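You operate a simulated robot arm through the tools that you are given. There is no shell and no other tool. Be economical: measure what you need, move in short steps, check, and stop when the job is done.

You are at the controls of a simulated robot arm. One attempt, no reset.

## Task
Press the black housing's end cap home and pump it down into the green band.
Fine: open the green valve before pressing, shut it before pumping; it stays shut.

The check looks at the end state, three seconds after you hand in, the way a careful person would. Anything else that was tipped, shoved, dropped, spilled or broken makes it a failure. Lids that push on must go on centred and level and be pressed home; caps that screw on are set level and turned clockwise until they are tight.

## Robot
A 7-joint arm with a two-finger gripper, on a carriage that runs on a rail from [-4, -1082] to [3, 698] (x, y) and turns from -2.531 to 3.264 rad about z. Base frame: it is fixed where the carriage stands at the start and does not move with it; the origin is on the floor, on the carriage's upright axis, x ahead of it, y to its left, z up; the surface under the hand at the start is at about z = 900. Readings come in mm, rad, newtons and seconds.
With the tool pointing down near the work surface it reaches from about 340 to 780 mm from the robot's upright axis, wherever it stands. Its first joint turns from -2.897 to 2.897 rad. Places, roughly: black end cap [600, 100, 1000]; black housing [600, 100, 1000]; green valve knob [600, 0, 900]; pump plunger [500, 0, 1000]; yellow valve knob [600, 300, 900]. Payload 2.45 kg.
Tool frame: the origin (TCP) is the grasp point; the fingertips stand 23 mm ahead of it; z points along the fingers, y is the line along which they close. The gripper opens to 72 mm. The gripper's body begins 40 mm behind the TCP.
Orientation is that of the tool frame in the base frame, as a unit quaternion [w, x, y, z]. With the fingers straight down and closing along the base's y, the tool's x points along the base's -x, its y along +y and its z along -z.

## Interface
- The arm moves only by the tool step_arm. Its arguments are lists of equal length, an entry for each row: "xyz": the shift along the tool's x, y, z in mm, a list of three; "rotation": the turn, a rotation vector about the tool's x, y, z in rad, a list of three; "gripper": the opening, from 0 (shut) to 1 (fully open). In form: {"xyz": [[x, y, z], ...], "rotation": [[wx, wy, wz], ...], "gripper": [gripper, ...]}. A call has 1 to 8 rows; each row shifts and turns the commanded pose from where the row before left it, along the tool's axes as they then stand. A row lasts 0.2 s, in which the tool goes at most 50 mm and 0.15 rad; a call with a longer step from one row to the next is refused whole, and so is a gripper value outside its range. A pose out of reach is approached as far as the arm can. The call stops where the force on the tool passes 90 N (or 10 N more than at its start, if that is more) or the arm is blocked; 0.2 s more then pass. Each finger travels about 72 mm/s and halts on what it meets, pressing with about 29 N; the grip force reading is that of the motor and also rises with nothing between the fingers. The clock runs only during rows and for 0.2 s after the last one: add rows that do not move to give the fingers time. The reply holds the time, the measured pose of the TCP, the force on the tool along the base axes, the opening and the grip force, in the units named above and with some noise, with the torque about the TCP (base axes, N m) and any sound that the robot's microphone picked up.
- Cameras (640 x 400 px; columns grow to the right, rows downward): "scene" is now at [30.1, 181.7, 1488.4]; the picture's right is [-0.09, -1.00, 0.00], its down [-0.67, 0.06, -0.74] and it looks along [0.74, -0.07, -0.67] (base axes); focal length 256 px, centre (320, 200). "wrist" rides on the gripper at [77, 17, -66] in the tool frame; the picture's right is [-0.22, 0.98, 0.00], its down [-0.56, -0.12, -0.82] and it looks along [-0.80, -0.18, 0.57] (tool axes); focal length 234 px, centre (320, 200). There is no depth. A picture from a camera that has moved, and an enlarged one, comes with that camera's place and axes in the base frame and with its lens. The place of the scene camera against the robot may be out by one fixed shift of up to 18 mm in any direction.
- get_image(camera): a new picture of that camera. It takes no simulated time.
- raise_lower(by): slides the trunk up (or, below 0, down) by that many mm; the arm and the scene camera ride with it, the base frame stays. It gives what a move gives, with no picture.
- base_move(legs): drives the robot by 1 to 6 legs, each [ahead, left, turn to the left] in mm, mm and rad, along the robot's own axes; the way and the turn of a leg run together, so that a leg with both is an arc; at most 1500 mm and 3.142 rad a leg. The arm and the cameras ride along, it lands a little off, and it stops where it bumps. It keeps to its track: a leg is cut to what the track allows. It gives what a move gives.
- turn_head(pan, tilt): turns the head with the scene camera to pan (to the left, within 2.705 rad either way) and tilt (down, from -0.506 to 1.204), counted from straight ahead of the robot. It gives what a move gives.
- enlarge(camera, box): a new picture of the part [left, top, right, bottom] of that camera's present view, enlarged. It takes no simulated time.
- close_job(): hands the job in; it is judged then, once.

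Go step by step. Nothing tells you exact positions but the pictures and the camera data: compare them with the known pose of the tool, close in by small moves and look again before you grip or let go. The budget is 120 turns and 78 pictures, counting those below and the enlarged ones. Unless the task says otherwise, let go and move clear before handing in, and close with one line.

The tools are called after ">>>" as name(argument=value, ...) on one line, values as JSON. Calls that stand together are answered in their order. step_arm: Moves the arm, as the interface text tells. Its arguments: {"type":"object","properties":{"xyz":{"type":"array"},"rotation":{"type":"array"},"gripper":{"type":"array"}},"required":["xyz","rotation","gripper"]} The other tools are called the same way: raise_lower (by) slides the trunk up or down; base_move (legs) drives the base; turn_head (pan, tilt) turns the head that bears the scene camera; get_image (camera) takes a picture; enlarge (camera, box) takes an enlarged picture of a part of a camera's view; close_job () hands the job in.

At the start:

```text
time: 0.0
eef_pos: [375.6, 163.8, 1208.3]
orientation: [0.0, 0.0, 1.0, 0.0]
force: [0.1, 0.2, 0.3]
wrist_torque: [-0.02, 0.0, 0.01]
gripper_width: 71.8
gripper_force: 0.0
trunk travel left (down, up): [-500.0, 90.0]
robot x, y, heading: [-4.5, -0.3, -0.002]
head pan, tilt: [-0.093, 0.738]
```

scene: 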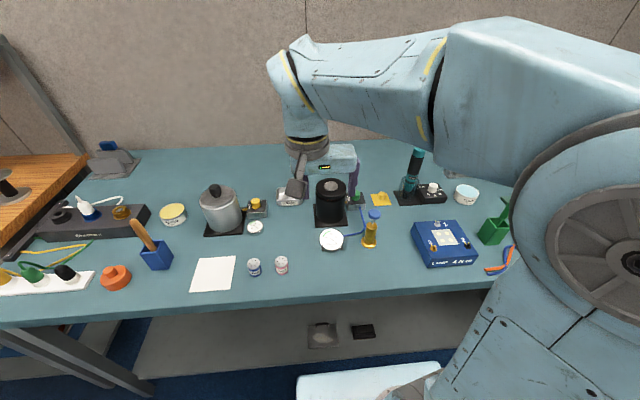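
wrist: 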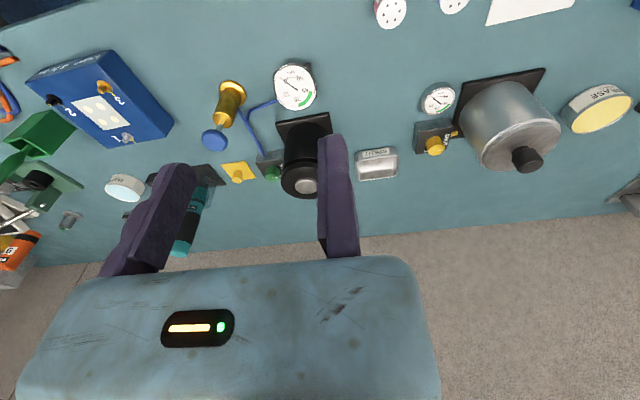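

I see the black housing with its cap, a gauge in front, a brass pump with a blue plunger head, and the green knob behind the housing. I'll enlarge both views to look closer.

>>> enlarge(camera="scene", box=[280, 160, 420, 260])

>>> enlarge(camera="wrist", box=[180, 50, 380, 210])

```text
4.00 times, centred on (350, 210) of scene
camera zoom: at [30.1, 181.7, 1488.4], right [-0.09, -1.0, 0.0], down [-0.67, 0.06, -0.74], along [0.74, -0.07, -0.67], focal length 1024 px, centre (200, 160)
```

zoom: 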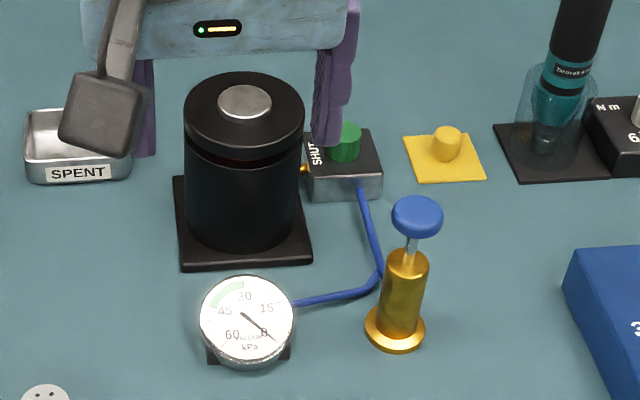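

```text
2.50 times, centred on (280, 130) of wrist
camera zoom: at [297.0, 181.6, 1273.8], right [0.22, 0.98, 0.0], down [0.56, -0.12, 0.82], along [0.8, -0.18, -0.57], focal length 585 px, centre (420, 375)
```

zoom: 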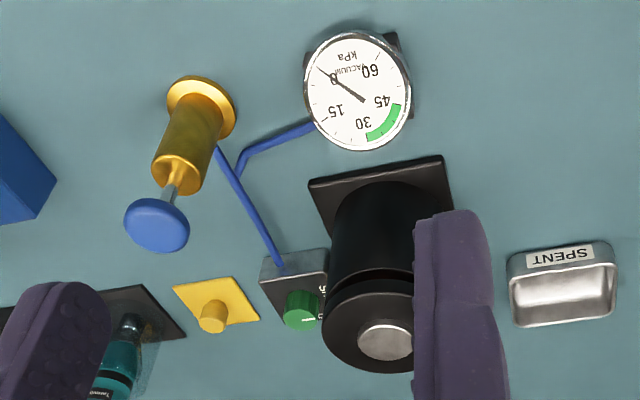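

The gauge needs to end in the green band, about 30–45 kPa. I place the green knob near (636, 3), the cap near (608, 90) and the plunger near (493, -25). Next I'll bring the wrist camera closer to get better positions.

>>> step_arm(xyz=[[-25, -23.5, 24.5], [-25, -23.5, 24.5], [-25, -23.5, 24.5], [-25, -23.5, 24.5]], rotation=[[0, 0, 0], [0, 0, 0], [0, 0, 0], [0, 0, 0]], gripper=[1, 1, 1, 1])

>>> get_image(camera="wrist")

>>> get_image(camera="scene")

```text
time: 1.0
eef_pos: [475.6, 68.6, 1109.8]
orientation: [0.0, 0.0, 1.0, 0.0]
force: [0.0, -0.7, -0.2]
wrist_torque: [0.02, -0.03, -0.02]
gripper_width: 71.8
gripper_force: 0.0
trunk travel left (down, up): [-500.0, 90.0]
robot x, y, heading: [1.3, 3.3, 0.0]
head pan, tilt: [-0.093, 0.738]
```

```text
73 pictures are left
camera wrist: at [397.2, 86.2, 1176.2], right [0.22, 0.98, 0.0], down [0.56, -0.12, 0.82], along [0.8, -0.18, -0.57], focal length 234 px, centre (320, 200)
```

wrist: 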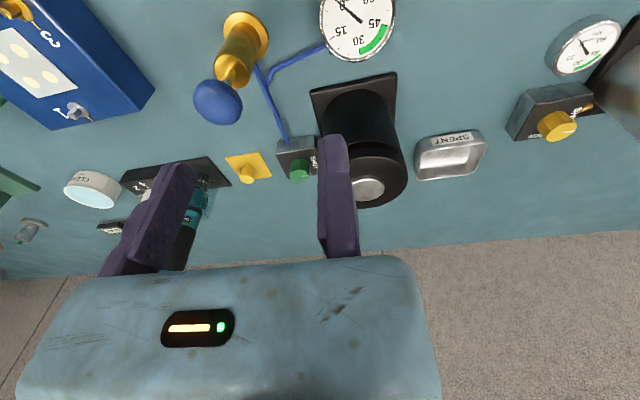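

```text
72 pictures are left
camera scene: at [29.9, 181.7, 1488.4], right [-0.09, -1.0, 0.0], down [-0.67, 0.06, -0.74], along [0.74, -0.07, -0.67], focal length 256 px, centre (320, 200)
```

scene: 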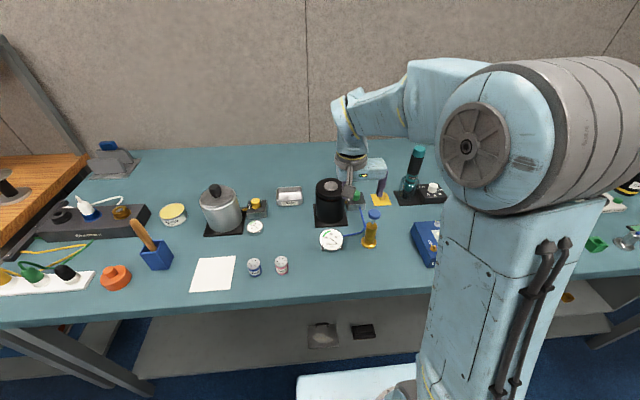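

>>> enlarge(camera="wrist", box=[220, 60, 420, 220])

>>> enlarge(camera="scene", box=[300, 170, 400, 260])

```text
2.50 times, centred on (320, 140) of wrist
camera zoom: at [397.2, 86.2, 1176.2], right [0.22, 0.98, 0.0], down [0.56, -0.12, 0.82], along [0.8, -0.18, -0.57], focal length 585 px, centre (320, 350)
```

zoom: 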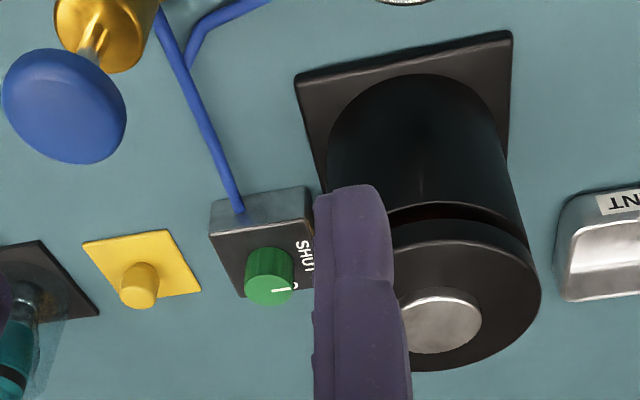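

```text
4.44 times, centred on (350, 215) of scene
camera zoom: at [29.9, 181.7, 1488.4], right [-0.09, -1.0, 0.0], down [-0.67, 0.06, -0.74], along [0.74, -0.07, -0.67], focal length 1137 px, centre (187, 133)
```

zoom: 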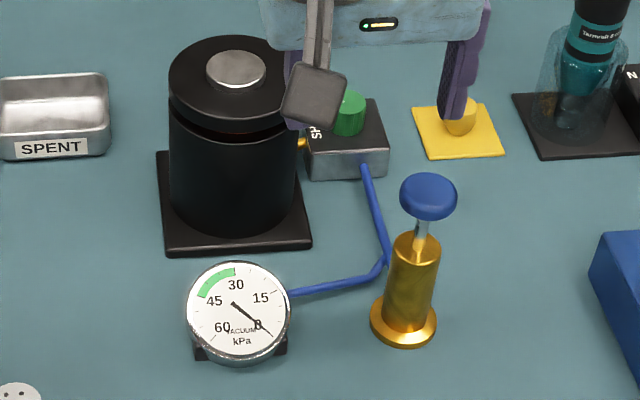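

The knob's mark points toward the housing, where "SHUT" is printed. I need a clearer view to read the other label and triangulate positions.

>>> step_arm(xyz=[[-30, 35, -20], [-30, 35, -20]], rotation=[[0, 0, 0], [0, 0, 0]], gripper=[1, 1])

>>> enlarge(camera="wrist", box=[180, 40, 340, 168])

```text
refused: row 1 steps farther than a row can; nothing moved
```

```text
3.12 times, centred on (260, 104) of wrist
camera zoom: at [397.2, 86.2, 1176.2], right [0.22, 0.98, 0.0], down [0.56, -0.12, 0.82], along [0.8, -0.18, -0.57], focal length 732 px, centre (508, 500)
```

zoom: 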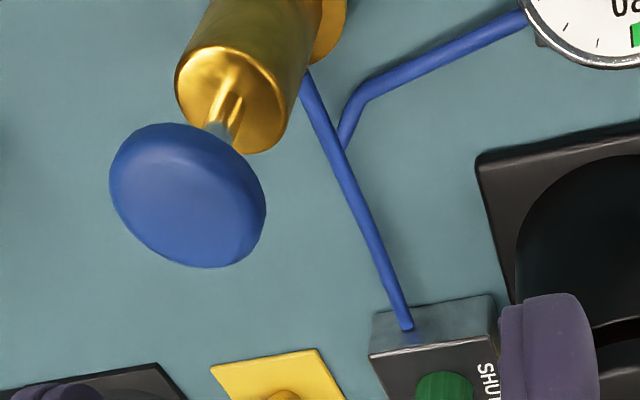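

>>> step_arm(xyz=[[-20, 24, -14], [-20, 24, -14], [-20, 24, -14]], rotation=[[0, 0, 0], [0, 0, 0], [0, 0, 0]], gripper=[1, 1, 1])

>>> get_image(camera="wrist")

>>> enlarge(camera="wrist", box=[210, 70, 370, 198])

```text
time: 1.8
eef_pos: [534.5, 142.8, 1151.5]
orientation: [0.001, 0.001, 1.0, -0.001]
force: [-0.9, -0.5, -0.3]
wrist_torque: [-0.01, 0.0, -0.01]
gripper_width: 72.2
gripper_force: 0.1
trunk travel left (down, up): [-500.0, 90.0]
robot x, y, heading: [-3.1, 1.6, -0.005]
head pan, tilt: [-0.093, 0.738]
```

```text
68 pictures are left
camera wrist: at [456.7, 159.6, 1217.5], right [0.22, 0.98, 0.0], down [0.56, -0.12, 0.82], along [0.8, -0.18, -0.57], focal length 234 px, centre (320, 200)
```

wrist: 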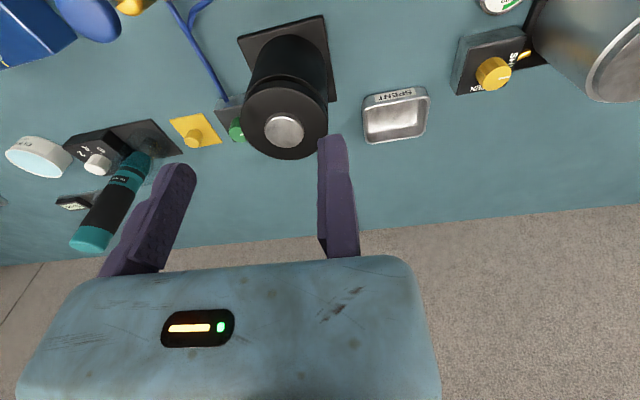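

```text
3.12 times, centred on (290, 134) of wrist
camera zoom: at [456.7, 159.6, 1217.5], right [0.22, 0.98, 0.0], down [0.56, -0.12, 0.82], along [0.8, -0.18, -0.57], focal length 732 px, centre (414, 406)
```

zoom: 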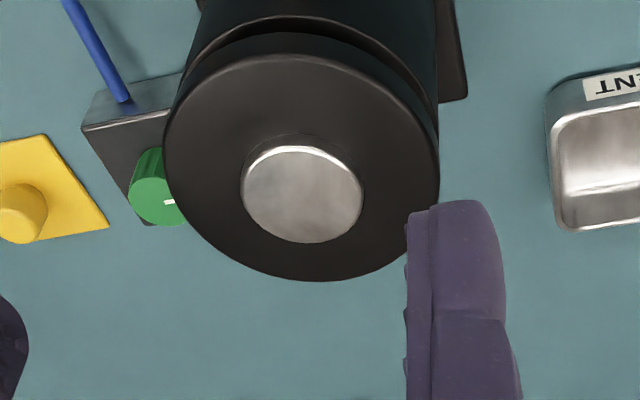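

The cap hides the valve from here. I place the cap button at about (591, 92, 1034), the plunger head at about (476, -7, 1023) and the knob at about (630, 6, 969), and I'll look at the valve from the other side.

>>> step_arm(xyz=[[2.4, -37, 10], [2.4, -37, 10], [2.4, -37, 10], [2.4, -37, 10], [2.4, -37, 10], [2.4, -37, 10]], rotation=[[0, 0, 0], [0, 0, 0], [0, 0, 0], [0, 0, 0], [0, 0, 0], [0, 0, 0]], gripper=[1, 1, 1, 1, 1, 1])

>>> get_image(camera="wrist")

>>> enlarge(camera="wrist", box=[360, 50, 560, 210])

```text
time: 3.2
eef_pos: [520.9, -79.2, 1091.5]
orientation: [0.0, -0.001, 1.0, -0.001]
force: [-0.3, 0.2, -1.2]
wrist_torque: [-0.04, -0.02, -0.02]
gripper_width: 72.0
gripper_force: 0.1
trunk travel left (down, up): [-500.0, 90.0]
robot x, y, heading: [1.5, 0.9, 0.0]
head pan, tilt: [-0.093, 0.738]
```

```text
66 pictures are left
camera wrist: at [443.1, -62.0, 1157.6], right [0.22, 0.98, 0.0], down [0.56, -0.12, 0.82], along [0.8, -0.18, -0.57], focal length 234 px, centre (320, 200)
```

wrist: 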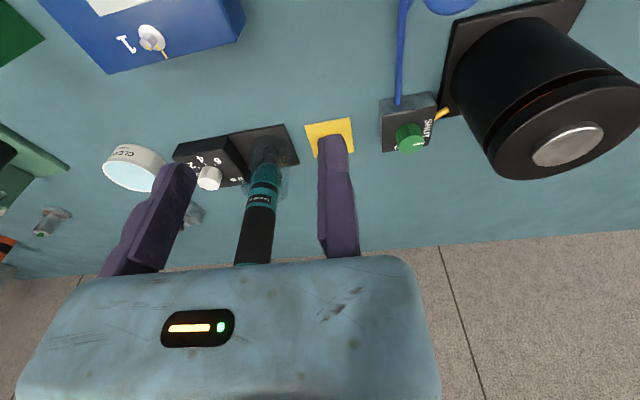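

```text
2.50 times, centred on (460, 130) of wrist
camera zoom: at [443.1, -62.0, 1157.6], right [0.22, 0.98, 0.0], down [0.56, -0.12, 0.82], along [0.8, -0.18, -0.57], focal length 585 px, centre (-30, 375)
```

zoom: 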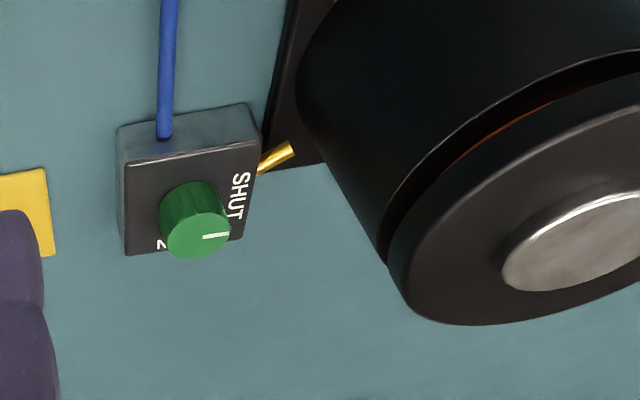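

The mark is at SHUT (+y), and "OPEN" seems to be on the far (+x) side. I'll confirm that from a steeper view.

>>> step_arm(xyz=[[-14, 7, -35.5], [-14, 7, -35.5], [-14, 7, -35.5], [-14, 7, -35.5]], rotation=[[0, 0, 0], [0, 0, 0], [0, 0, 0], [0, 0, 0]], gripper=[1, 1, 1, 1])

>>> enlarge(camera="wrist", box=[320, 0, 480, 128])

```text
time: 4.2
eef_pos: [575.9, -51.7, 1234.9]
orientation: [-0.001, 0.0, 1.0, 0.001]
force: [0.1, 0.3, 0.7]
wrist_torque: [0.0, -0.03, 0.02]
gripper_width: 72.2
gripper_force: 0.1
trunk travel left (down, up): [-500.0, 90.0]
robot x, y, heading: [-0.9, -3.3, 0.0]
head pan, tilt: [-0.093, 0.738]
```

```text
3.12 times, centred on (400, 64) of wrist
camera zoom: at [498.6, -35.1, 1299.5], right [0.22, 0.98, 0.0], down [0.56, -0.13, 0.82], along [0.8, -0.18, -0.57], focal length 732 px, centre (70, 625)
```

zoom: 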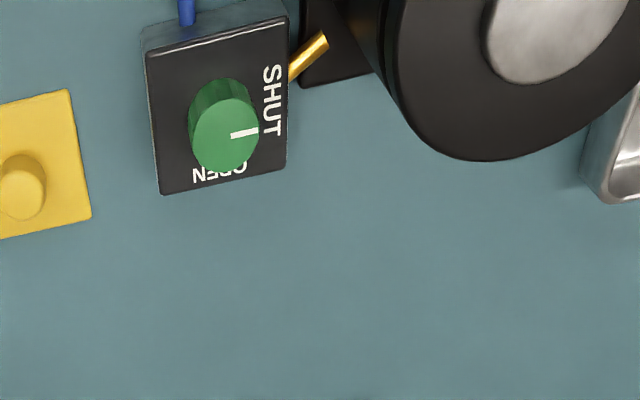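

OPEN is confirmed at +x, so opening means turning 90° clockwise as seen from above. To keep the wrist camera clear of the housing, I'll pre-rotate the hand 90° (camera to -y) before gripping the knob.

>>> step_arm(xyz=[[0, 0, 0], [0, 0, 0], [0, 0, 0], [0, 0, 0], [0, 0, 0], [0, 0, 0], [0, 0, 0], [0, 0, 0]], rotation=[[0, 0, -0.1428], [0, 0, -0.1428], [0, 0, -0.1428], [0, 0, -0.1428], [0, 0, -0.1428], [0, 0, -0.1428], [0, 0, -0.1428], [0, 0, -0.1428]], gripper=[1, 1, 1, 1, 1, 1, 1, 1])

>>> step_arm(xyz=[[0, 0, 0], [0, 0, 0], [0, 0, 0], [0, 0, 0]], rotation=[[0, 0, -0.1428], [0, 0, -0.1428], [0, 0, -0.1428], [0, 0, 0]], gripper=[1, 1, 1, 1])

>>> get_image(camera="wrist")

```text
time: 6.0
eef_pos: [575.1, -52.1, 1234.4]
orientation: [-0.001, -0.541, 0.841, 0.0]
force: [0.3, -1.1, -0.3]
wrist_torque: [0.0, 0.0, 0.02]
gripper_width: 71.9
gripper_force: 0.1
trunk travel left (down, up): [-500.0, 90.0]
robot x, y, heading: [0.3, 0.2, 0.002]
head pan, tilt: [-0.093, 0.738]
```

```text
time: 7.0
eef_pos: [576.0, -52.6, 1234.4]
orientation: [0.0, 0.708, -0.707, 0.0]
force: [0.3, 0.4, -0.1]
wrist_torque: [0.01, 0.02, -0.02]
gripper_width: 72.1
gripper_force: 0.1
trunk travel left (down, up): [-500.0, 90.0]
robot x, y, heading: [2.3, -2.4, 0.001]
head pan, tilt: [-0.093, 0.738]
```

```text
63 pictures are left
camera wrist: at [558.8, -129.4, 1299.9], right [-0.98, 0.22, 0.0], down [0.12, 0.56, 0.82], along [0.18, 0.8, -0.57], focal length 234 px, centre (320, 200)
```

wrist: 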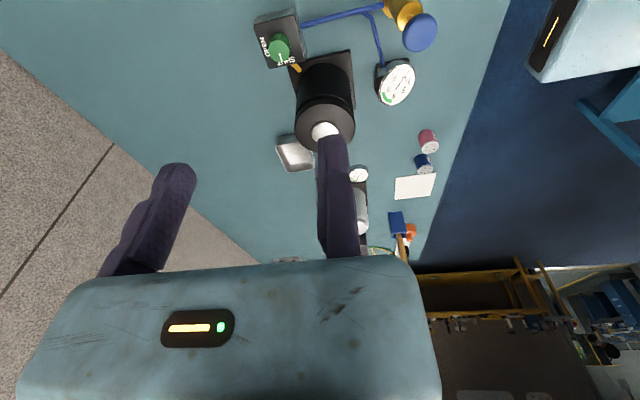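

The hand is turned. I'll move above the knob at about (640, -1), staying above the cap height, and look again.

>>> step_arm(xyz=[[-10.2, -12.8, 30], [-10.2, -12.8, 30], [-10.2, -12.8, 30], [-10.2, -12.8, 30], [-10.2, -12.8, 30]], rotation=[[0, 0, 0], [0, 0, 0], [0, 0, 0], [0, 0, 0], [0, 0, 0]], gripper=[1, 1, 1, 1, 1])

>>> get_image(camera="wrist")

>>> get_image(camera="scene")

```text
time: 8.2
eef_pos: [639.6, 0.4, 1085.4]
orientation: [-0.001, 0.707, -0.707, 0.0]
force: [-0.4, 0.7, 0.5]
wrist_torque: [-0.02, -0.04, 0.0]
gripper_width: 71.7
gripper_force: 0.0
trunk travel left (down, up): [-500.0, 90.0]
robot x, y, heading: [-0.8, -3.2, 0.002]
head pan, tilt: [-0.093, 0.738]
```

```text
62 pictures are left
camera wrist: at [622.6, -78.1, 1150.3], right [-0.98, 0.22, 0.0], down [0.12, 0.56, 0.82], along [0.18, 0.8, -0.57], focal length 234 px, centre (320, 200)
```

wrist: 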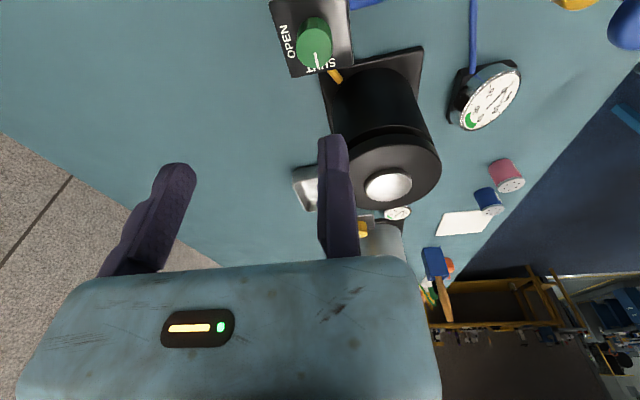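

```text
61 pictures are left
camera scene: at [30.0, 181.7, 1488.4], right [-0.09, -1.0, 0.0], down [-0.67, 0.06, -0.74], along [0.74, -0.07, -0.67], focal length 256 px, centre (320, 200)
```

scene: 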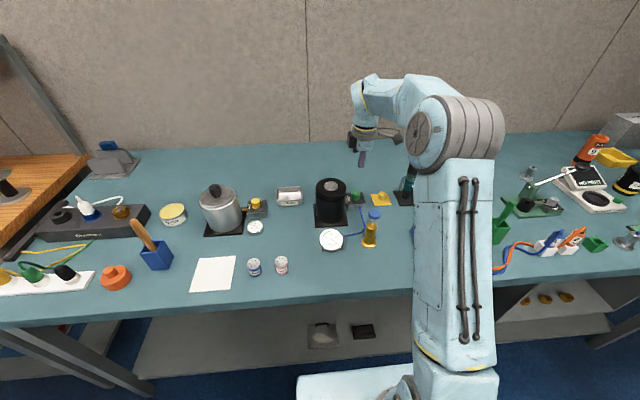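

>>> enlarge(camera="wrist", box=[260, 0, 360, 80])

>>> enlarge(camera="scene", box=[300, 140, 400, 220])

```text
5.00 times, centred on (310, 40) of wrist
camera zoom: at [622.6, -78.1, 1150.3], right [-0.98, 0.22, 0.0], down [0.12, 0.56, 0.82], along [0.18, 0.8, -0.57], focal length 1171 px, centre (370, 1000)
```

zoom: 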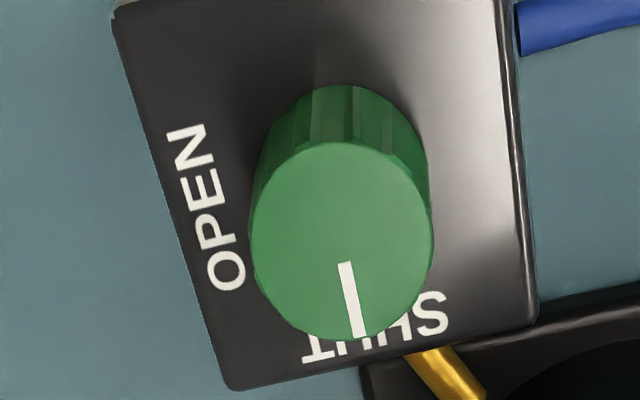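

```text
5.00 times, centred on (350, 180) of scene
camera zoom: at [30.0, 181.7, 1488.4], right [-0.09, -1.0, 0.0], down [-0.67, 0.06, -0.74], along [0.74, -0.07, -0.67], focal length 1280 px, centre (170, 300)
```

zoom: 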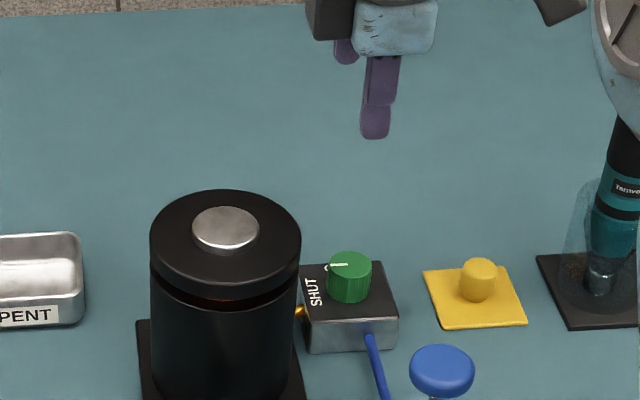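

Refined triangulation puts the knob top at (645, -1, 954), about 28 mm across and about 15 mm tall. I'll descend around it with the fingers open.

>>> step_arm(xyz=[[1.1, -5.4, 20], [0, 0, 30], [0, 0, 30], [0, 0, 25]], rotation=[[0, 0, 0], [0, 0, 0], [0, 0, 0], [0, 0, 0]], gripper=[1, 1, 1, 1])

>>> get_image(camera="wrist")

>>> enlarge(camera="scene", box=[300, 140, 400, 220])

```text
time: 9.2
eef_pos: [647.5, -2.1, 980.2]
orientation: [0.0, -0.706, 0.708, 0.001]
force: [1.1, -0.1, -0.3]
wrist_torque: [-0.01, 0.04, 0.0]
gripper_width: 72.0
gripper_force: 0.1
trunk travel left (down, up): [-500.0, 90.0]
robot x, y, heading: [0.4, -1.9, -0.002]
head pan, tilt: [-0.093, 0.738]
```

```text
58 pictures are left
camera wrist: at [628.3, -79.2, 1044.9], right [-0.98, 0.22, 0.0], down [0.13, 0.56, 0.82], along [0.18, 0.8, -0.57], focal length 234 px, centre (320, 200)
```

wrist: 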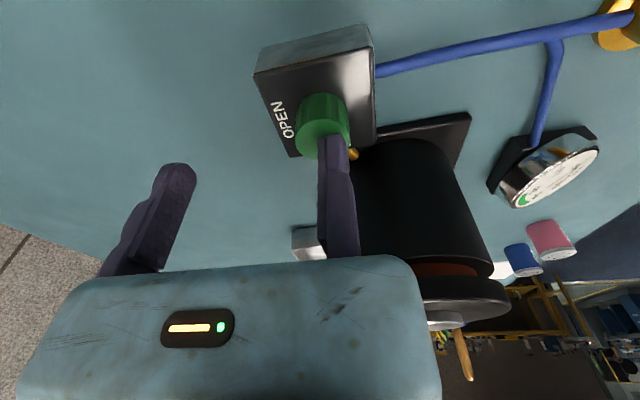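

```text
5.00 times, centred on (350, 180) of scene
camera zoom: at [30.1, 181.7, 1488.4], right [-0.09, -1.0, 0.0], down [-0.67, 0.06, -0.74], along [0.74, -0.07, -0.67], focal length 1280 px, centre (170, 300)
```

zoom: 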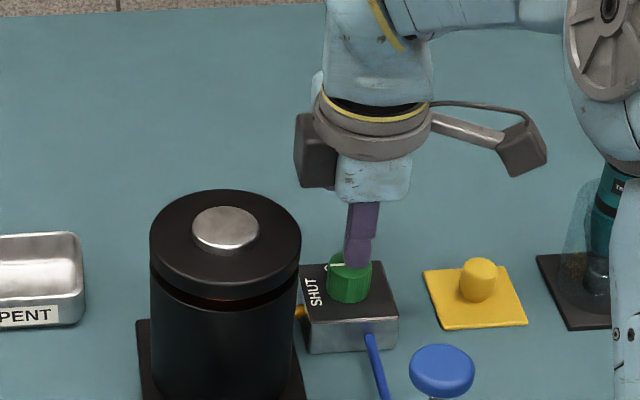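

The pictures show the fingers sitting about 34 mm toward tool -y of the reported TCP, in both cameras and both orientations. That puts one finger right over the knob, so I'll back up, shift by that offset and check.

>>> step_arm(xyz=[[0, 0, -30], [0, 18, 0], [0, 18, 0], [0, 0, 0]], rotation=[[0, 0, 0], [0, 0, 0], [0, 0, 0], [0, 0, 0]], gripper=[1, 1, 1, 1])

>>> get_image(camera="wrist")

>>> enlarge(camera="scene", box=[300, 140, 400, 220])

```text
time: 10.2
eef_pos: [610.6, -1.5, 1010.5]
orientation: [0.0, -0.707, 0.707, 0.0]
force: [-0.3, 0.1, 0.6]
wrist_torque: [0.04, -0.02, -0.01]
gripper_width: 71.7
gripper_force: 0.0
trunk travel left (down, up): [-500.0, 90.0]
robot x, y, heading: [1.8, 0.1, 0.002]
head pan, tilt: [-0.093, 0.738]
```

```text
56 pictures are left
camera wrist: at [591.3, -79.4, 1075.1], right [-0.98, 0.22, 0.0], down [0.12, 0.56, 0.82], along [0.18, 0.8, -0.57], focal length 234 px, centre (320, 200)
```

wrist: 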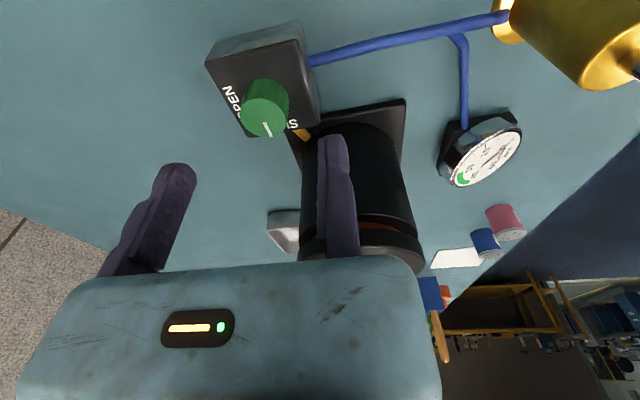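

```text
5.00 times, centred on (350, 180) of scene
camera zoom: at [29.8, 181.7, 1488.4], right [-0.09, -1.0, 0.0], down [-0.67, 0.06, -0.74], along [0.74, -0.07, -0.67], focal length 1280 px, centre (170, 300)
```

zoom: 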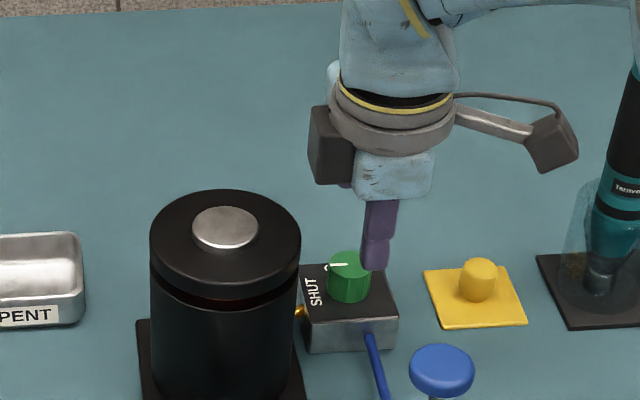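

Now the knob lines up between the fingers. I'll descend 44 mm.

>>> step_arm(xyz=[[-2.5, 0, 15], [0, 0, 15], [0, 0, 14], [0, 0, 0]], rotation=[[0, 0, 0], [0, 0, 0], [0, 0, 0], [0, 0, 0]], gripper=[1, 1, 1, 1])

>>> get_image(camera="wrist")

>>> enlarge(camera="scene", box=[300, 140, 400, 220])

```text
time: 11.2
eef_pos: [609.5, -1.0, 966.3]
orientation: [-0.001, -0.706, 0.708, 0.0]
force: [0.3, 0.2, 0.7]
wrist_torque: [0.05, 0.01, 0.0]
gripper_width: 71.9
gripper_force: 0.0
trunk travel left (down, up): [-500.0, 90.0]
robot x, y, heading: [0.5, -1.2, 0.001]
head pan, tilt: [-0.093, 0.738]
```

```text
54 pictures are left
camera wrist: at [592.2, -76.7, 1030.7], right [-0.98, 0.22, 0.0], down [0.12, 0.56, 0.82], along [0.18, 0.8, -0.57], focal length 234 px, centre (320, 200)
```

wrist: 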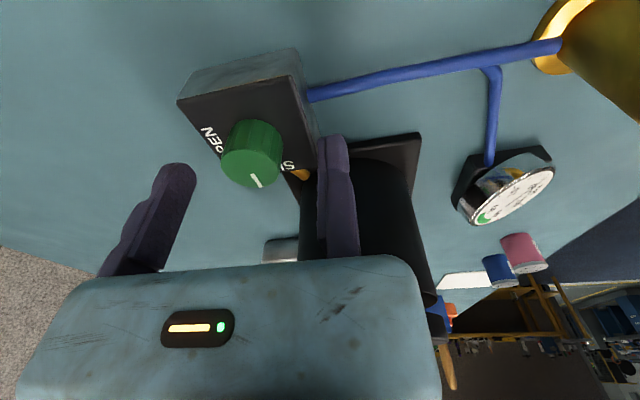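

```text
5.00 times, centred on (350, 180) of scene
camera zoom: at [30.2, 181.7, 1488.4], right [-0.09, -1.0, 0.0], down [-0.67, 0.06, -0.74], along [0.74, -0.07, -0.67], focal length 1280 px, centre (170, 300)
```

zoom: 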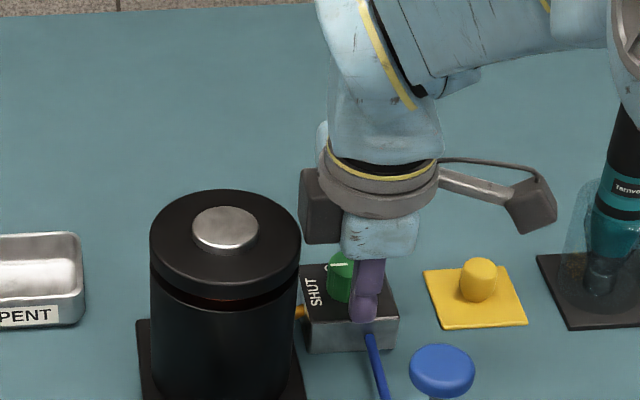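

The fingers straddle the knob with little left to correct. I'll close to about 34 mm, look, then grip.

>>> step_arm(xyz=[[-1.5, 0, 0], [0, 0, 0], [0, 0, 0]], rotation=[[0, 0, 0], [0, 0, 0], [0, 0, 0]], gripper=[0.5, 0.5, 0.5])

>>> enlarge(camera="wrist", box=[170, 80, 370, 240])

```text
time: 12.0
eef_pos: [610.9, 1.4, 965.9]
orientation: [0.0, 0.707, -0.707, 0.001]
force: [9.8, -2.9, 1.0]
wrist_torque: [-0.13, -0.23, -0.13]
gripper_width: 48.6
gripper_force: 8.7
trunk travel left (down, up): [-500.0, 90.0]
robot x, y, heading: [-1.8, 0.5, -0.001]
head pan, tilt: [-0.093, 0.738]
```

```text
2.50 times, centred on (270, 160) of wrist
camera zoom: at [592.7, -75.8, 1030.8], right [-0.98, 0.22, 0.0], down [0.12, 0.56, 0.82], along [0.18, 0.8, -0.57], focal length 585 px, centre (445, 300)
```

zoom: 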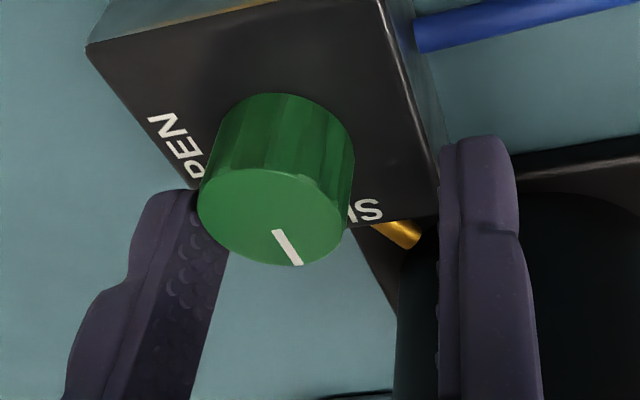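

Only the far finger moved; the near finger stayed put. So the TCP sits at the fixed jaw's pad, and 610.9 + 48.6 = 659.5 matches the knob's far edge. I'll reopen and bring the fixed pad gently up to the knob.

>>> step_arm(xyz=[[0, 0, 0], [0, -9, 0], [0, -8, 0], [0, 0, 0]], rotation=[[0, 0, 0], [0, 0, 0], [0, 0, 0], [0, 0, 0]], gripper=[0.8, 0.8, 0.8, 0.8])

>>> enlarge(camera="wrist", box=[170, 80, 370, 240])

>>> enlarge(camera="scene", box=[300, 140, 400, 220])

```text
time: 13.0
eef_pos: [625.9, 2.1, 965.2]
orientation: [0.0, -0.707, 0.707, 0.0]
force: [-0.4, 0.0, -0.1]
wrist_torque: [0.02, 0.01, 0.01]
gripper_width: 57.6
gripper_force: 0.0
trunk travel left (down, up): [-500.0, 90.0]
robot x, y, heading: [2.5, 4.5, 0.003]
head pan, tilt: [-0.093, 0.738]
```

```text
2.50 times, centred on (270, 160) of wrist
camera zoom: at [609.2, -75.1, 1030.7], right [-0.98, 0.22, 0.0], down [0.13, 0.56, 0.82], along [0.18, 0.8, -0.57], focal length 585 px, centre (445, 300)
```

zoom: 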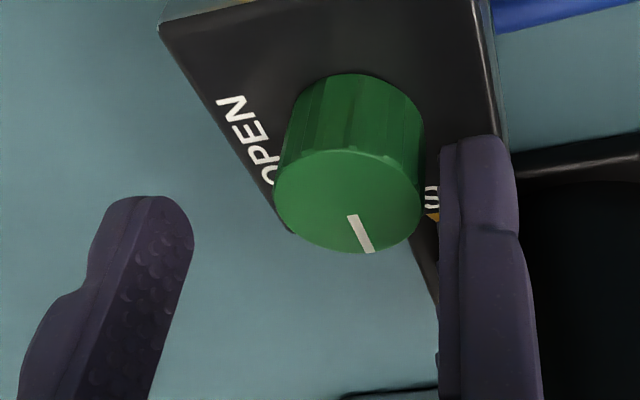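

```text
5.00 times, centred on (350, 180) of scene
camera zoom: at [30.2, 181.7, 1488.4], right [-0.09, -1.0, 0.0], down [-0.67, 0.06, -0.74], along [0.74, -0.07, -0.67], focal length 1280 px, centre (170, 300)
```

zoom: 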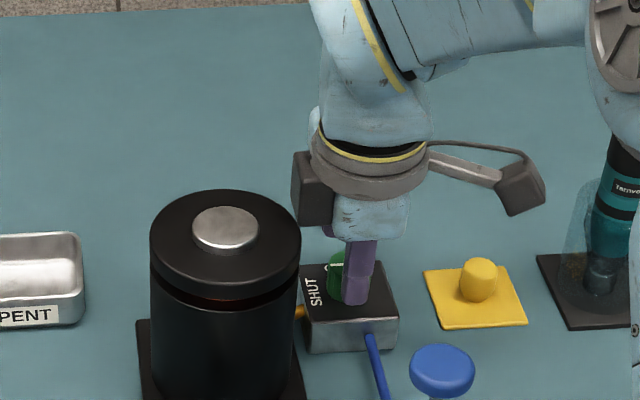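

The valve hasn't moved, and about 4 mm of gap remains to the fixed finger. I'll creep in and close.

>>> step_arm(xyz=[[0, -2, 0], [0, -1, 0]], rotation=[[0, 0, 0], [0, 0, 0]], gripper=[0.8, 0.8])

>>> step_arm(xyz=[[0, -1, 0]], rotation=[[0, 0, 0]], gripper=[0.8])

```text
time: 13.6
eef_pos: [630.5, 3.1, 965.4]
orientation: [0.0, -0.707, 0.707, 0.0]
force: [-0.2, -0.7, -0.2]
wrist_torque: [-0.02, -0.01, 0.02]
gripper_width: 57.4
gripper_force: 0.0
trunk travel left (down, up): [-500.0, 90.0]
robot x, y, heading: [4.9, 2.8, -0.0]
head pan, tilt: [-0.093, 0.738]
```

```text
time: 14.0
eef_pos: [631.7, 2.2, 966.2]
orientation: [0.0, -0.707, 0.707, -0.001]
force: [-0.1, 0.3, 0.1]
wrist_torque: [0.0, 0.02, 0.0]
gripper_width: 57.5
gripper_force: 0.1
trunk travel left (down, up): [-500.0, 90.0]
robot x, y, heading: [1.3, 2.5, 0.001]
head pan, tilt: [-0.093, 0.738]
```

>>> step_arm(xyz=[[0, -1, 0]], rotation=[[0, 0, 0]], gripper=[0.8])

>>> enlarge(camera="wrist", box=[170, 80, 370, 240])

```text
time: 14.4
eef_pos: [632.0, 2.6, 965.6]
orientation: [0.0, -0.707, 0.707, 0.0]
force: [-5.0, 0.9, 1.2]
wrist_torque: [-0.08, 0.08, -0.03]
gripper_width: 57.7
gripper_force: 0.1
trunk travel left (down, up): [-500.0, 90.0]
robot x, y, heading: [3.3, 1.8, 0.002]
head pan, tilt: [-0.093, 0.738]
```

```text
2.50 times, centred on (270, 160) of wrist
camera zoom: at [613.5, -75.2, 1031.3], right [-0.98, 0.22, 0.0], down [0.13, 0.56, 0.82], along [0.18, 0.8, -0.57], focal length 585 px, centre (445, 300)
```

zoom: 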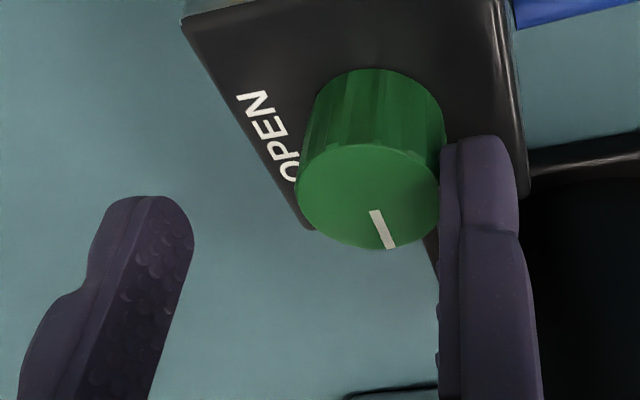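

The fixed finger touches the knob (5 N). Closing the moving finger now.

>>> step_arm(xyz=[[0, 0, 0], [0, 0, 0], [0, 0, 0], [0, 0, 0]], rotation=[[0, 0, 0], [0, 0, 0], [0, 0, 0], [0, 0, 0]], gripper=[0.3, 0.3, 0.3, 0.3])

```text
time: 15.4
eef_pos: [632.0, 2.4, 965.8]
orientation: [0.0, 0.707, -0.707, 0.0]
force: [-8.7, -0.4, 0.5]
wrist_torque: [-0.06, -0.14, -0.03]
gripper_width: 27.7
gripper_force: 44.8
trunk travel left (down, up): [-500.0, 90.0]
robot x, y, heading: [-1.6, 0.9, 0.002]
head pan, tilt: [-0.093, 0.738]
```

Gripped, with a width of 27.7 mm. I'll turn about the knob axis, 13.85 mm from the TCP, starting with five rows.

>>> step_arm(xyz=[[-1.97, -0.14, 0], [-1.97, -0.14, 0], [-1.97, -0.14, 0], [-1.97, -0.14, 0], [-1.97, -0.14, 0]], rotation=[[0, 0, 0.1428], [0, 0, 0.1428], [0, 0, 0.1428], [0, 0, 0.1428], [0, 0, 0.1428]], gripper=[0.3, 0.3, 0.3, 0.3, 0.3])

>>> enlarge(camera="wrist", box=[170, 80, 370, 240])

```text
time: 16.6
eef_pos: [635.7, 10.3, 967.0]
orientation: [-0.001, -0.415, 0.91, -0.001]
force: [5.7, -2.8, 5.4]
wrist_torque: [-0.2, 0.0, 0.04]
gripper_width: 27.6
gripper_force: 45.1
trunk travel left (down, up): [-500.0, 90.0]
robot x, y, heading: [2.9, 0.0, 0.007]
head pan, tilt: [-0.093, 0.738]
```

```text
2.50 times, centred on (270, 160) of wrist
camera zoom: at [571.5, -36.1, 1031.1], right [-0.59, 0.81, 0.0], down [0.46, 0.34, 0.82], along [0.66, 0.49, -0.57], focal length 585 px, centre (445, 300)
```

zoom: 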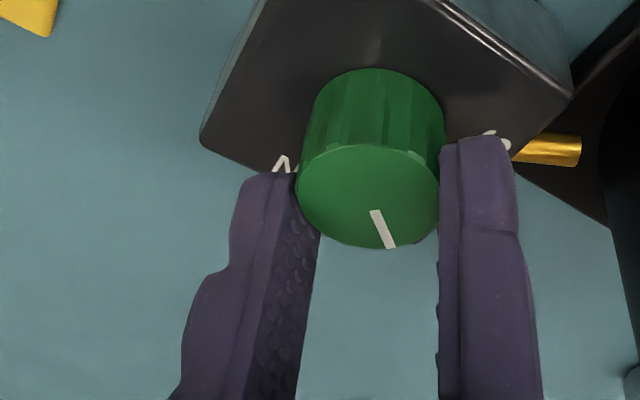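

It turns cleanly with no slip. I'll finish the quarter turn.

>>> step_arm(xyz=[[-1.97, -0.14, 0], [-1.97, -0.14, 0], [-1.97, -0.14, 0], [-1.97, -0.14, 0], [-1.97, -0.14, 0], [-1.97, -0.14, 0]], rotation=[[0, 0, 0.1428], [0, 0, 0.1428], [0, 0, 0.1428], [0, 0, 0.1428], [0, 0, 0.1428], [0, 0, 0.1428]], gripper=[0.3, 0.3, 0.3, 0.3, 0.3, 0.3])

>>> enlarge(camera="wrist", box=[170, 80, 370, 240])

```text
time: 18.0
eef_pos: [646.9, 14.5, 965.6]
orientation: [0.001, 0.001, 1.0, 0.0]
force: [23.7, -14.5, 10.6]
wrist_torque: [-0.26, -0.85, 0.54]
gripper_width: 27.7
gripper_force: 45.2
trunk travel left (down, up): [-500.0, 90.0]
robot x, y, heading: [2.2, -1.5, 0.0]
head pan, tilt: [-0.093, 0.738]
```

```text
2.50 times, centred on (270, 160) of wrist
camera zoom: at [569.1, 31.8, 1031.1], right [0.22, 0.98, 0.0], down [0.56, -0.13, 0.82], along [0.8, -0.18, -0.57], focal length 585 px, centre (445, 300)
```

zoom: 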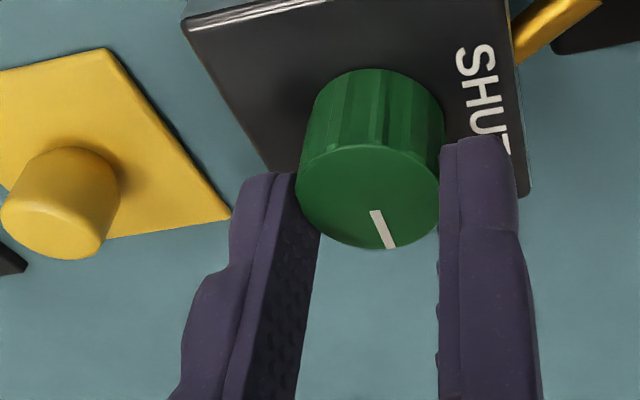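

The knob is at its OPEN stop. I'll release, ease the fixed jaw off and rise.

>>> step_arm(xyz=[[0, 0, 0], [0, 0, 0], [0, 4, 0], [0, 4, 0], [0, 0, -30], [0, 0, -40], [0, 0, -40], [0, 0, -20]], rotation=[[0, 0, 0], [0, 0, 0], [0, 0, 0], [0, 0, 0], [0, 0, 0], [0, 0, 0], [0, 0, 0], [0, 0, 0]], gripper=[0.65, 0.65, 0.65, 0.65, 0.65, 0.65, 0.65, 0.65])

>>> get_image(camera="wrist")

>>> enlarge(camera="scene", box=[300, 170, 400, 250])

```text
time: 19.8
eef_pos: [644.9, 24.6, 1095.0]
orientation: [0.0, 0.001, 1.0, 0.0]
force: [-0.9, 0.2, 0.7]
wrist_torque: [0.06, 0.01, -0.01]
gripper_width: 46.8
gripper_force: 0.1
trunk travel left (down, up): [-500.0, 90.0]
robot x, y, heading: [2.6, -1.9, -0.005]
head pan, tilt: [-0.093, 0.738]
```

```text
46 pictures are left
camera wrist: at [566.9, 41.8, 1161.0], right [0.22, 0.98, 0.0], down [0.56, -0.13, 0.82], along [0.8, -0.18, -0.57], focal length 234 px, centre (320, 200)
```

wrist: 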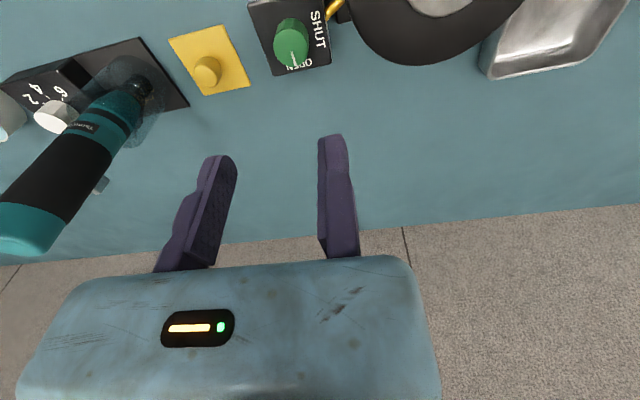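

```text
5.00 times, centred on (350, 210) of scene
camera zoom: at [30.0, 181.7, 1488.4], right [-0.09, -1.0, 0.0], down [-0.67, 0.06, -0.74], along [0.74, -0.07, -0.67], focal length 1280 px, centre (170, 150)
```

zoom: 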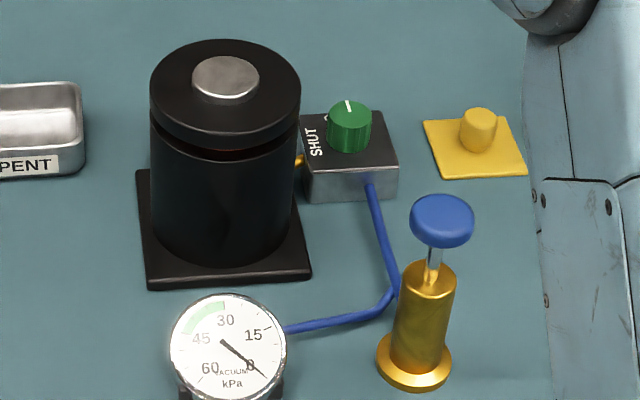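

The valve is open. Next comes the cap, whose centre I put at about (600, 88, 1028). I'll close the fingers and hover above it to refine.

>>> step_arm(xyz=[[0, 0, -15], [15, 21, 0], [15, 21, 0], [15, 21, 0], [0, 0, 0]], rotation=[[0, 0, 0], [0, 0, 0], [0, 0, 0], [0, 0, 0], [0, 0, 0]], gripper=[0, 0, 0, 0, 0])

>>> get_image(camera="wrist")

>>> enlarge(camera="scene", box=[300, 150, 400, 230])

```text
time: 21.0
eef_pos: [600.1, 87.7, 1110.8]
orientation: [0.001, 0.0, 1.0, 0.0]
force: [-0.2, -0.1, -0.8]
wrist_torque: [0.02, -0.01, 0.0]
gripper_width: 0.0
gripper_force: 28.2
trunk travel left (down, up): [-500.0, 90.0]
robot x, y, heading: [0.2, -1.5, -0.003]
head pan, tilt: [-0.093, 0.738]
```

```text
44 pictures are left
camera wrist: at [522.0, 105.2, 1176.9], right [0.22, 0.98, 0.0], down [0.56, -0.12, 0.82], along [0.8, -0.18, -0.57], focal length 234 px, centre (320, 200)
```

wrist: 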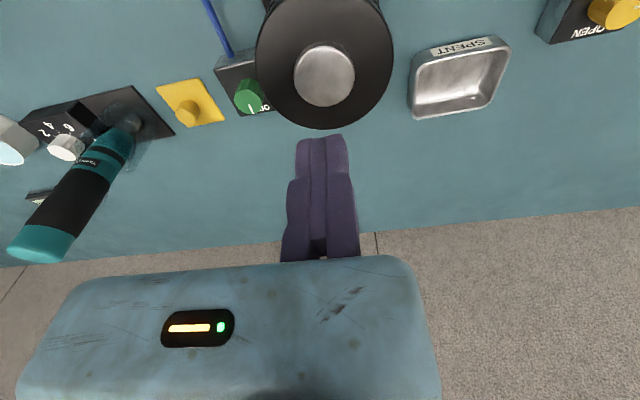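

```text
5.00 times, centred on (350, 190) of scene
camera zoom: at [29.9, 181.8, 1488.4], right [-0.09, -1.0, 0.0], down [-0.67, 0.06, -0.74], along [0.74, -0.07, -0.67], focal length 1280 px, centre (170, 250)
```

zoom: 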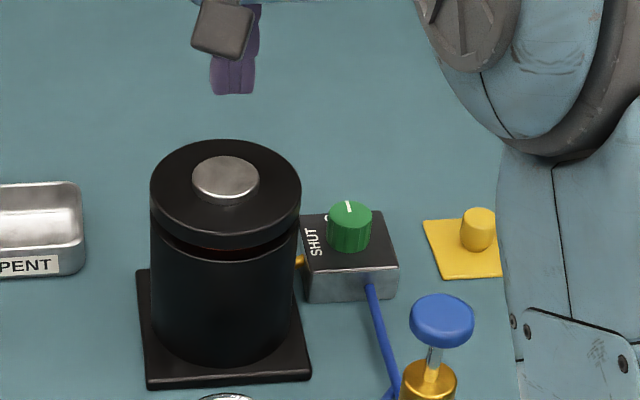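

The fingers close at the TCP, as expected. I'll shift to (597.5, 90.7) and come down to just above the button to check the centring.

>>> step_arm(xyz=[[2.6, 3, 14], [0, 0, 14], [0, 0, 12], [0, 0, 0]], rotation=[[0, 0, 0], [0, 0, 0], [0, 0, 0], [0, 0, 0]], gripper=[0, 0, 0, 0])

>>> enlarge(camera="wrist", box=[220, 40, 420, 200])

>>> enlarge(camera="scene", box=[300, 150, 400, 230])

```text
time: 22.0
eef_pos: [597.0, 91.0, 1069.5]
orientation: [0.0, 0.0, 1.0, 0.0]
force: [-0.2, 0.5, -1.2]
wrist_torque: [0.01, 0.01, 0.0]
gripper_width: 0.0
gripper_force: 28.2
trunk travel left (down, up): [-500.0, 90.0]
robot x, y, heading: [-1.8, 1.0, 0.001]
head pan, tilt: [-0.093, 0.738]
```

```text
2.50 times, centred on (320, 120) of wrist
camera zoom: at [520.0, 108.5, 1136.0], right [0.22, 0.98, 0.0], down [0.56, -0.12, 0.82], along [0.8, -0.18, -0.57], focal length 585 px, centre (320, 400)
```

zoom: 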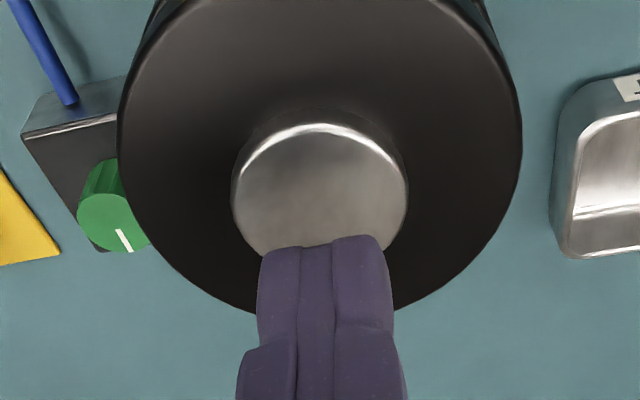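

```text
5.00 times, centred on (350, 190) of scene
camera zoom: at [30.2, 181.7, 1488.4], right [-0.09, -1.0, 0.0], down [-0.67, 0.06, -0.74], along [0.74, -0.07, -0.67], focal length 1280 px, centre (170, 250)
```

zoom: 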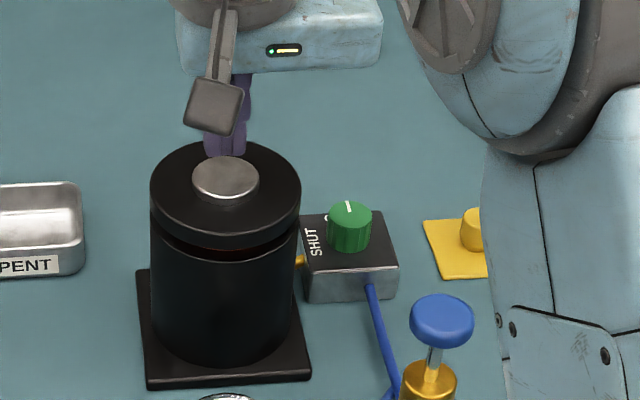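

Whether I'm centred depends on the button's exact height, so I'll find it by a light touch.

>>> step_arm(xyz=[[1, 0.5, 7], [0, 0, 6], [0, 0, 2]], rotation=[[0, 0, 0], [0, 0, 0], [0, 0, 0]], gripper=[0, 0, 0])

>>> enlarge(camera="wrist", box=[220, 40, 420, 200])

>>> enlarge(camera="scene", box=[310, 160, 360, 200])

```text
time: 22.8
eef_pos: [595.7, 91.6, 1054.5]
orientation: [0.0, 0.0, 1.0, 0.001]
force: [-1.3, 0.2, 1.1]
wrist_torque: [-0.02, -0.02, -0.02]
gripper_width: 0.2
gripper_force: 28.5
trunk travel left (down, up): [-500.0, 90.0]
robot x, y, heading: [-0.7, 0.6, -0.002]
head pan, tilt: [-0.093, 0.738]
```

```text
2.50 times, centred on (320, 120) of wrist
camera zoom: at [519.1, 108.6, 1120.9], right [0.22, 0.98, 0.0], down [0.56, -0.12, 0.82], along [0.8, -0.18, -0.57], focal length 585 px, centre (320, 400)
```

zoom: 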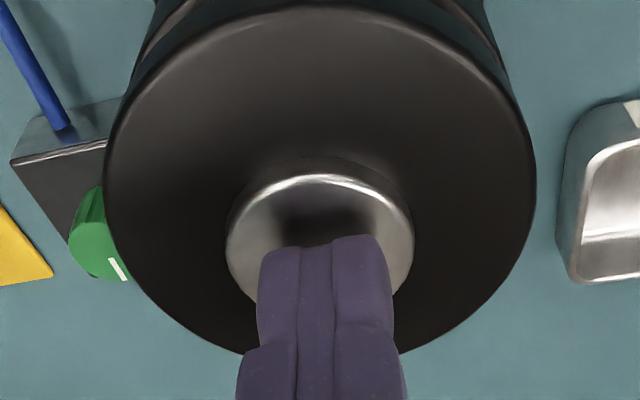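

```text
10.00 times, centred on (335, 180) of scene
camera zoom: at [30.1, 181.7, 1488.4], right [-0.09, -1.0, 0.0], down [-0.67, 0.06, -0.74], along [0.74, -0.07, -0.67], focal length 2559 px, centre (170, 400)
```

zoom: 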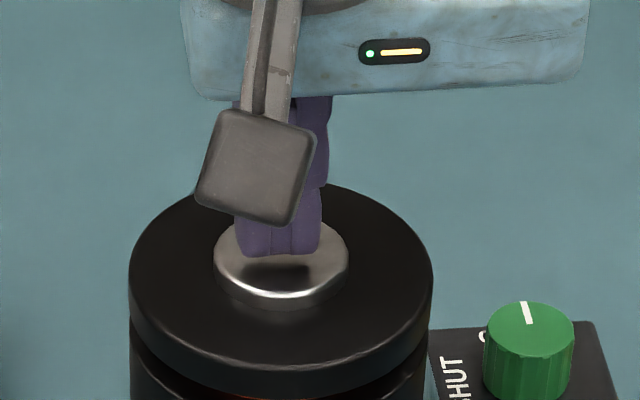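

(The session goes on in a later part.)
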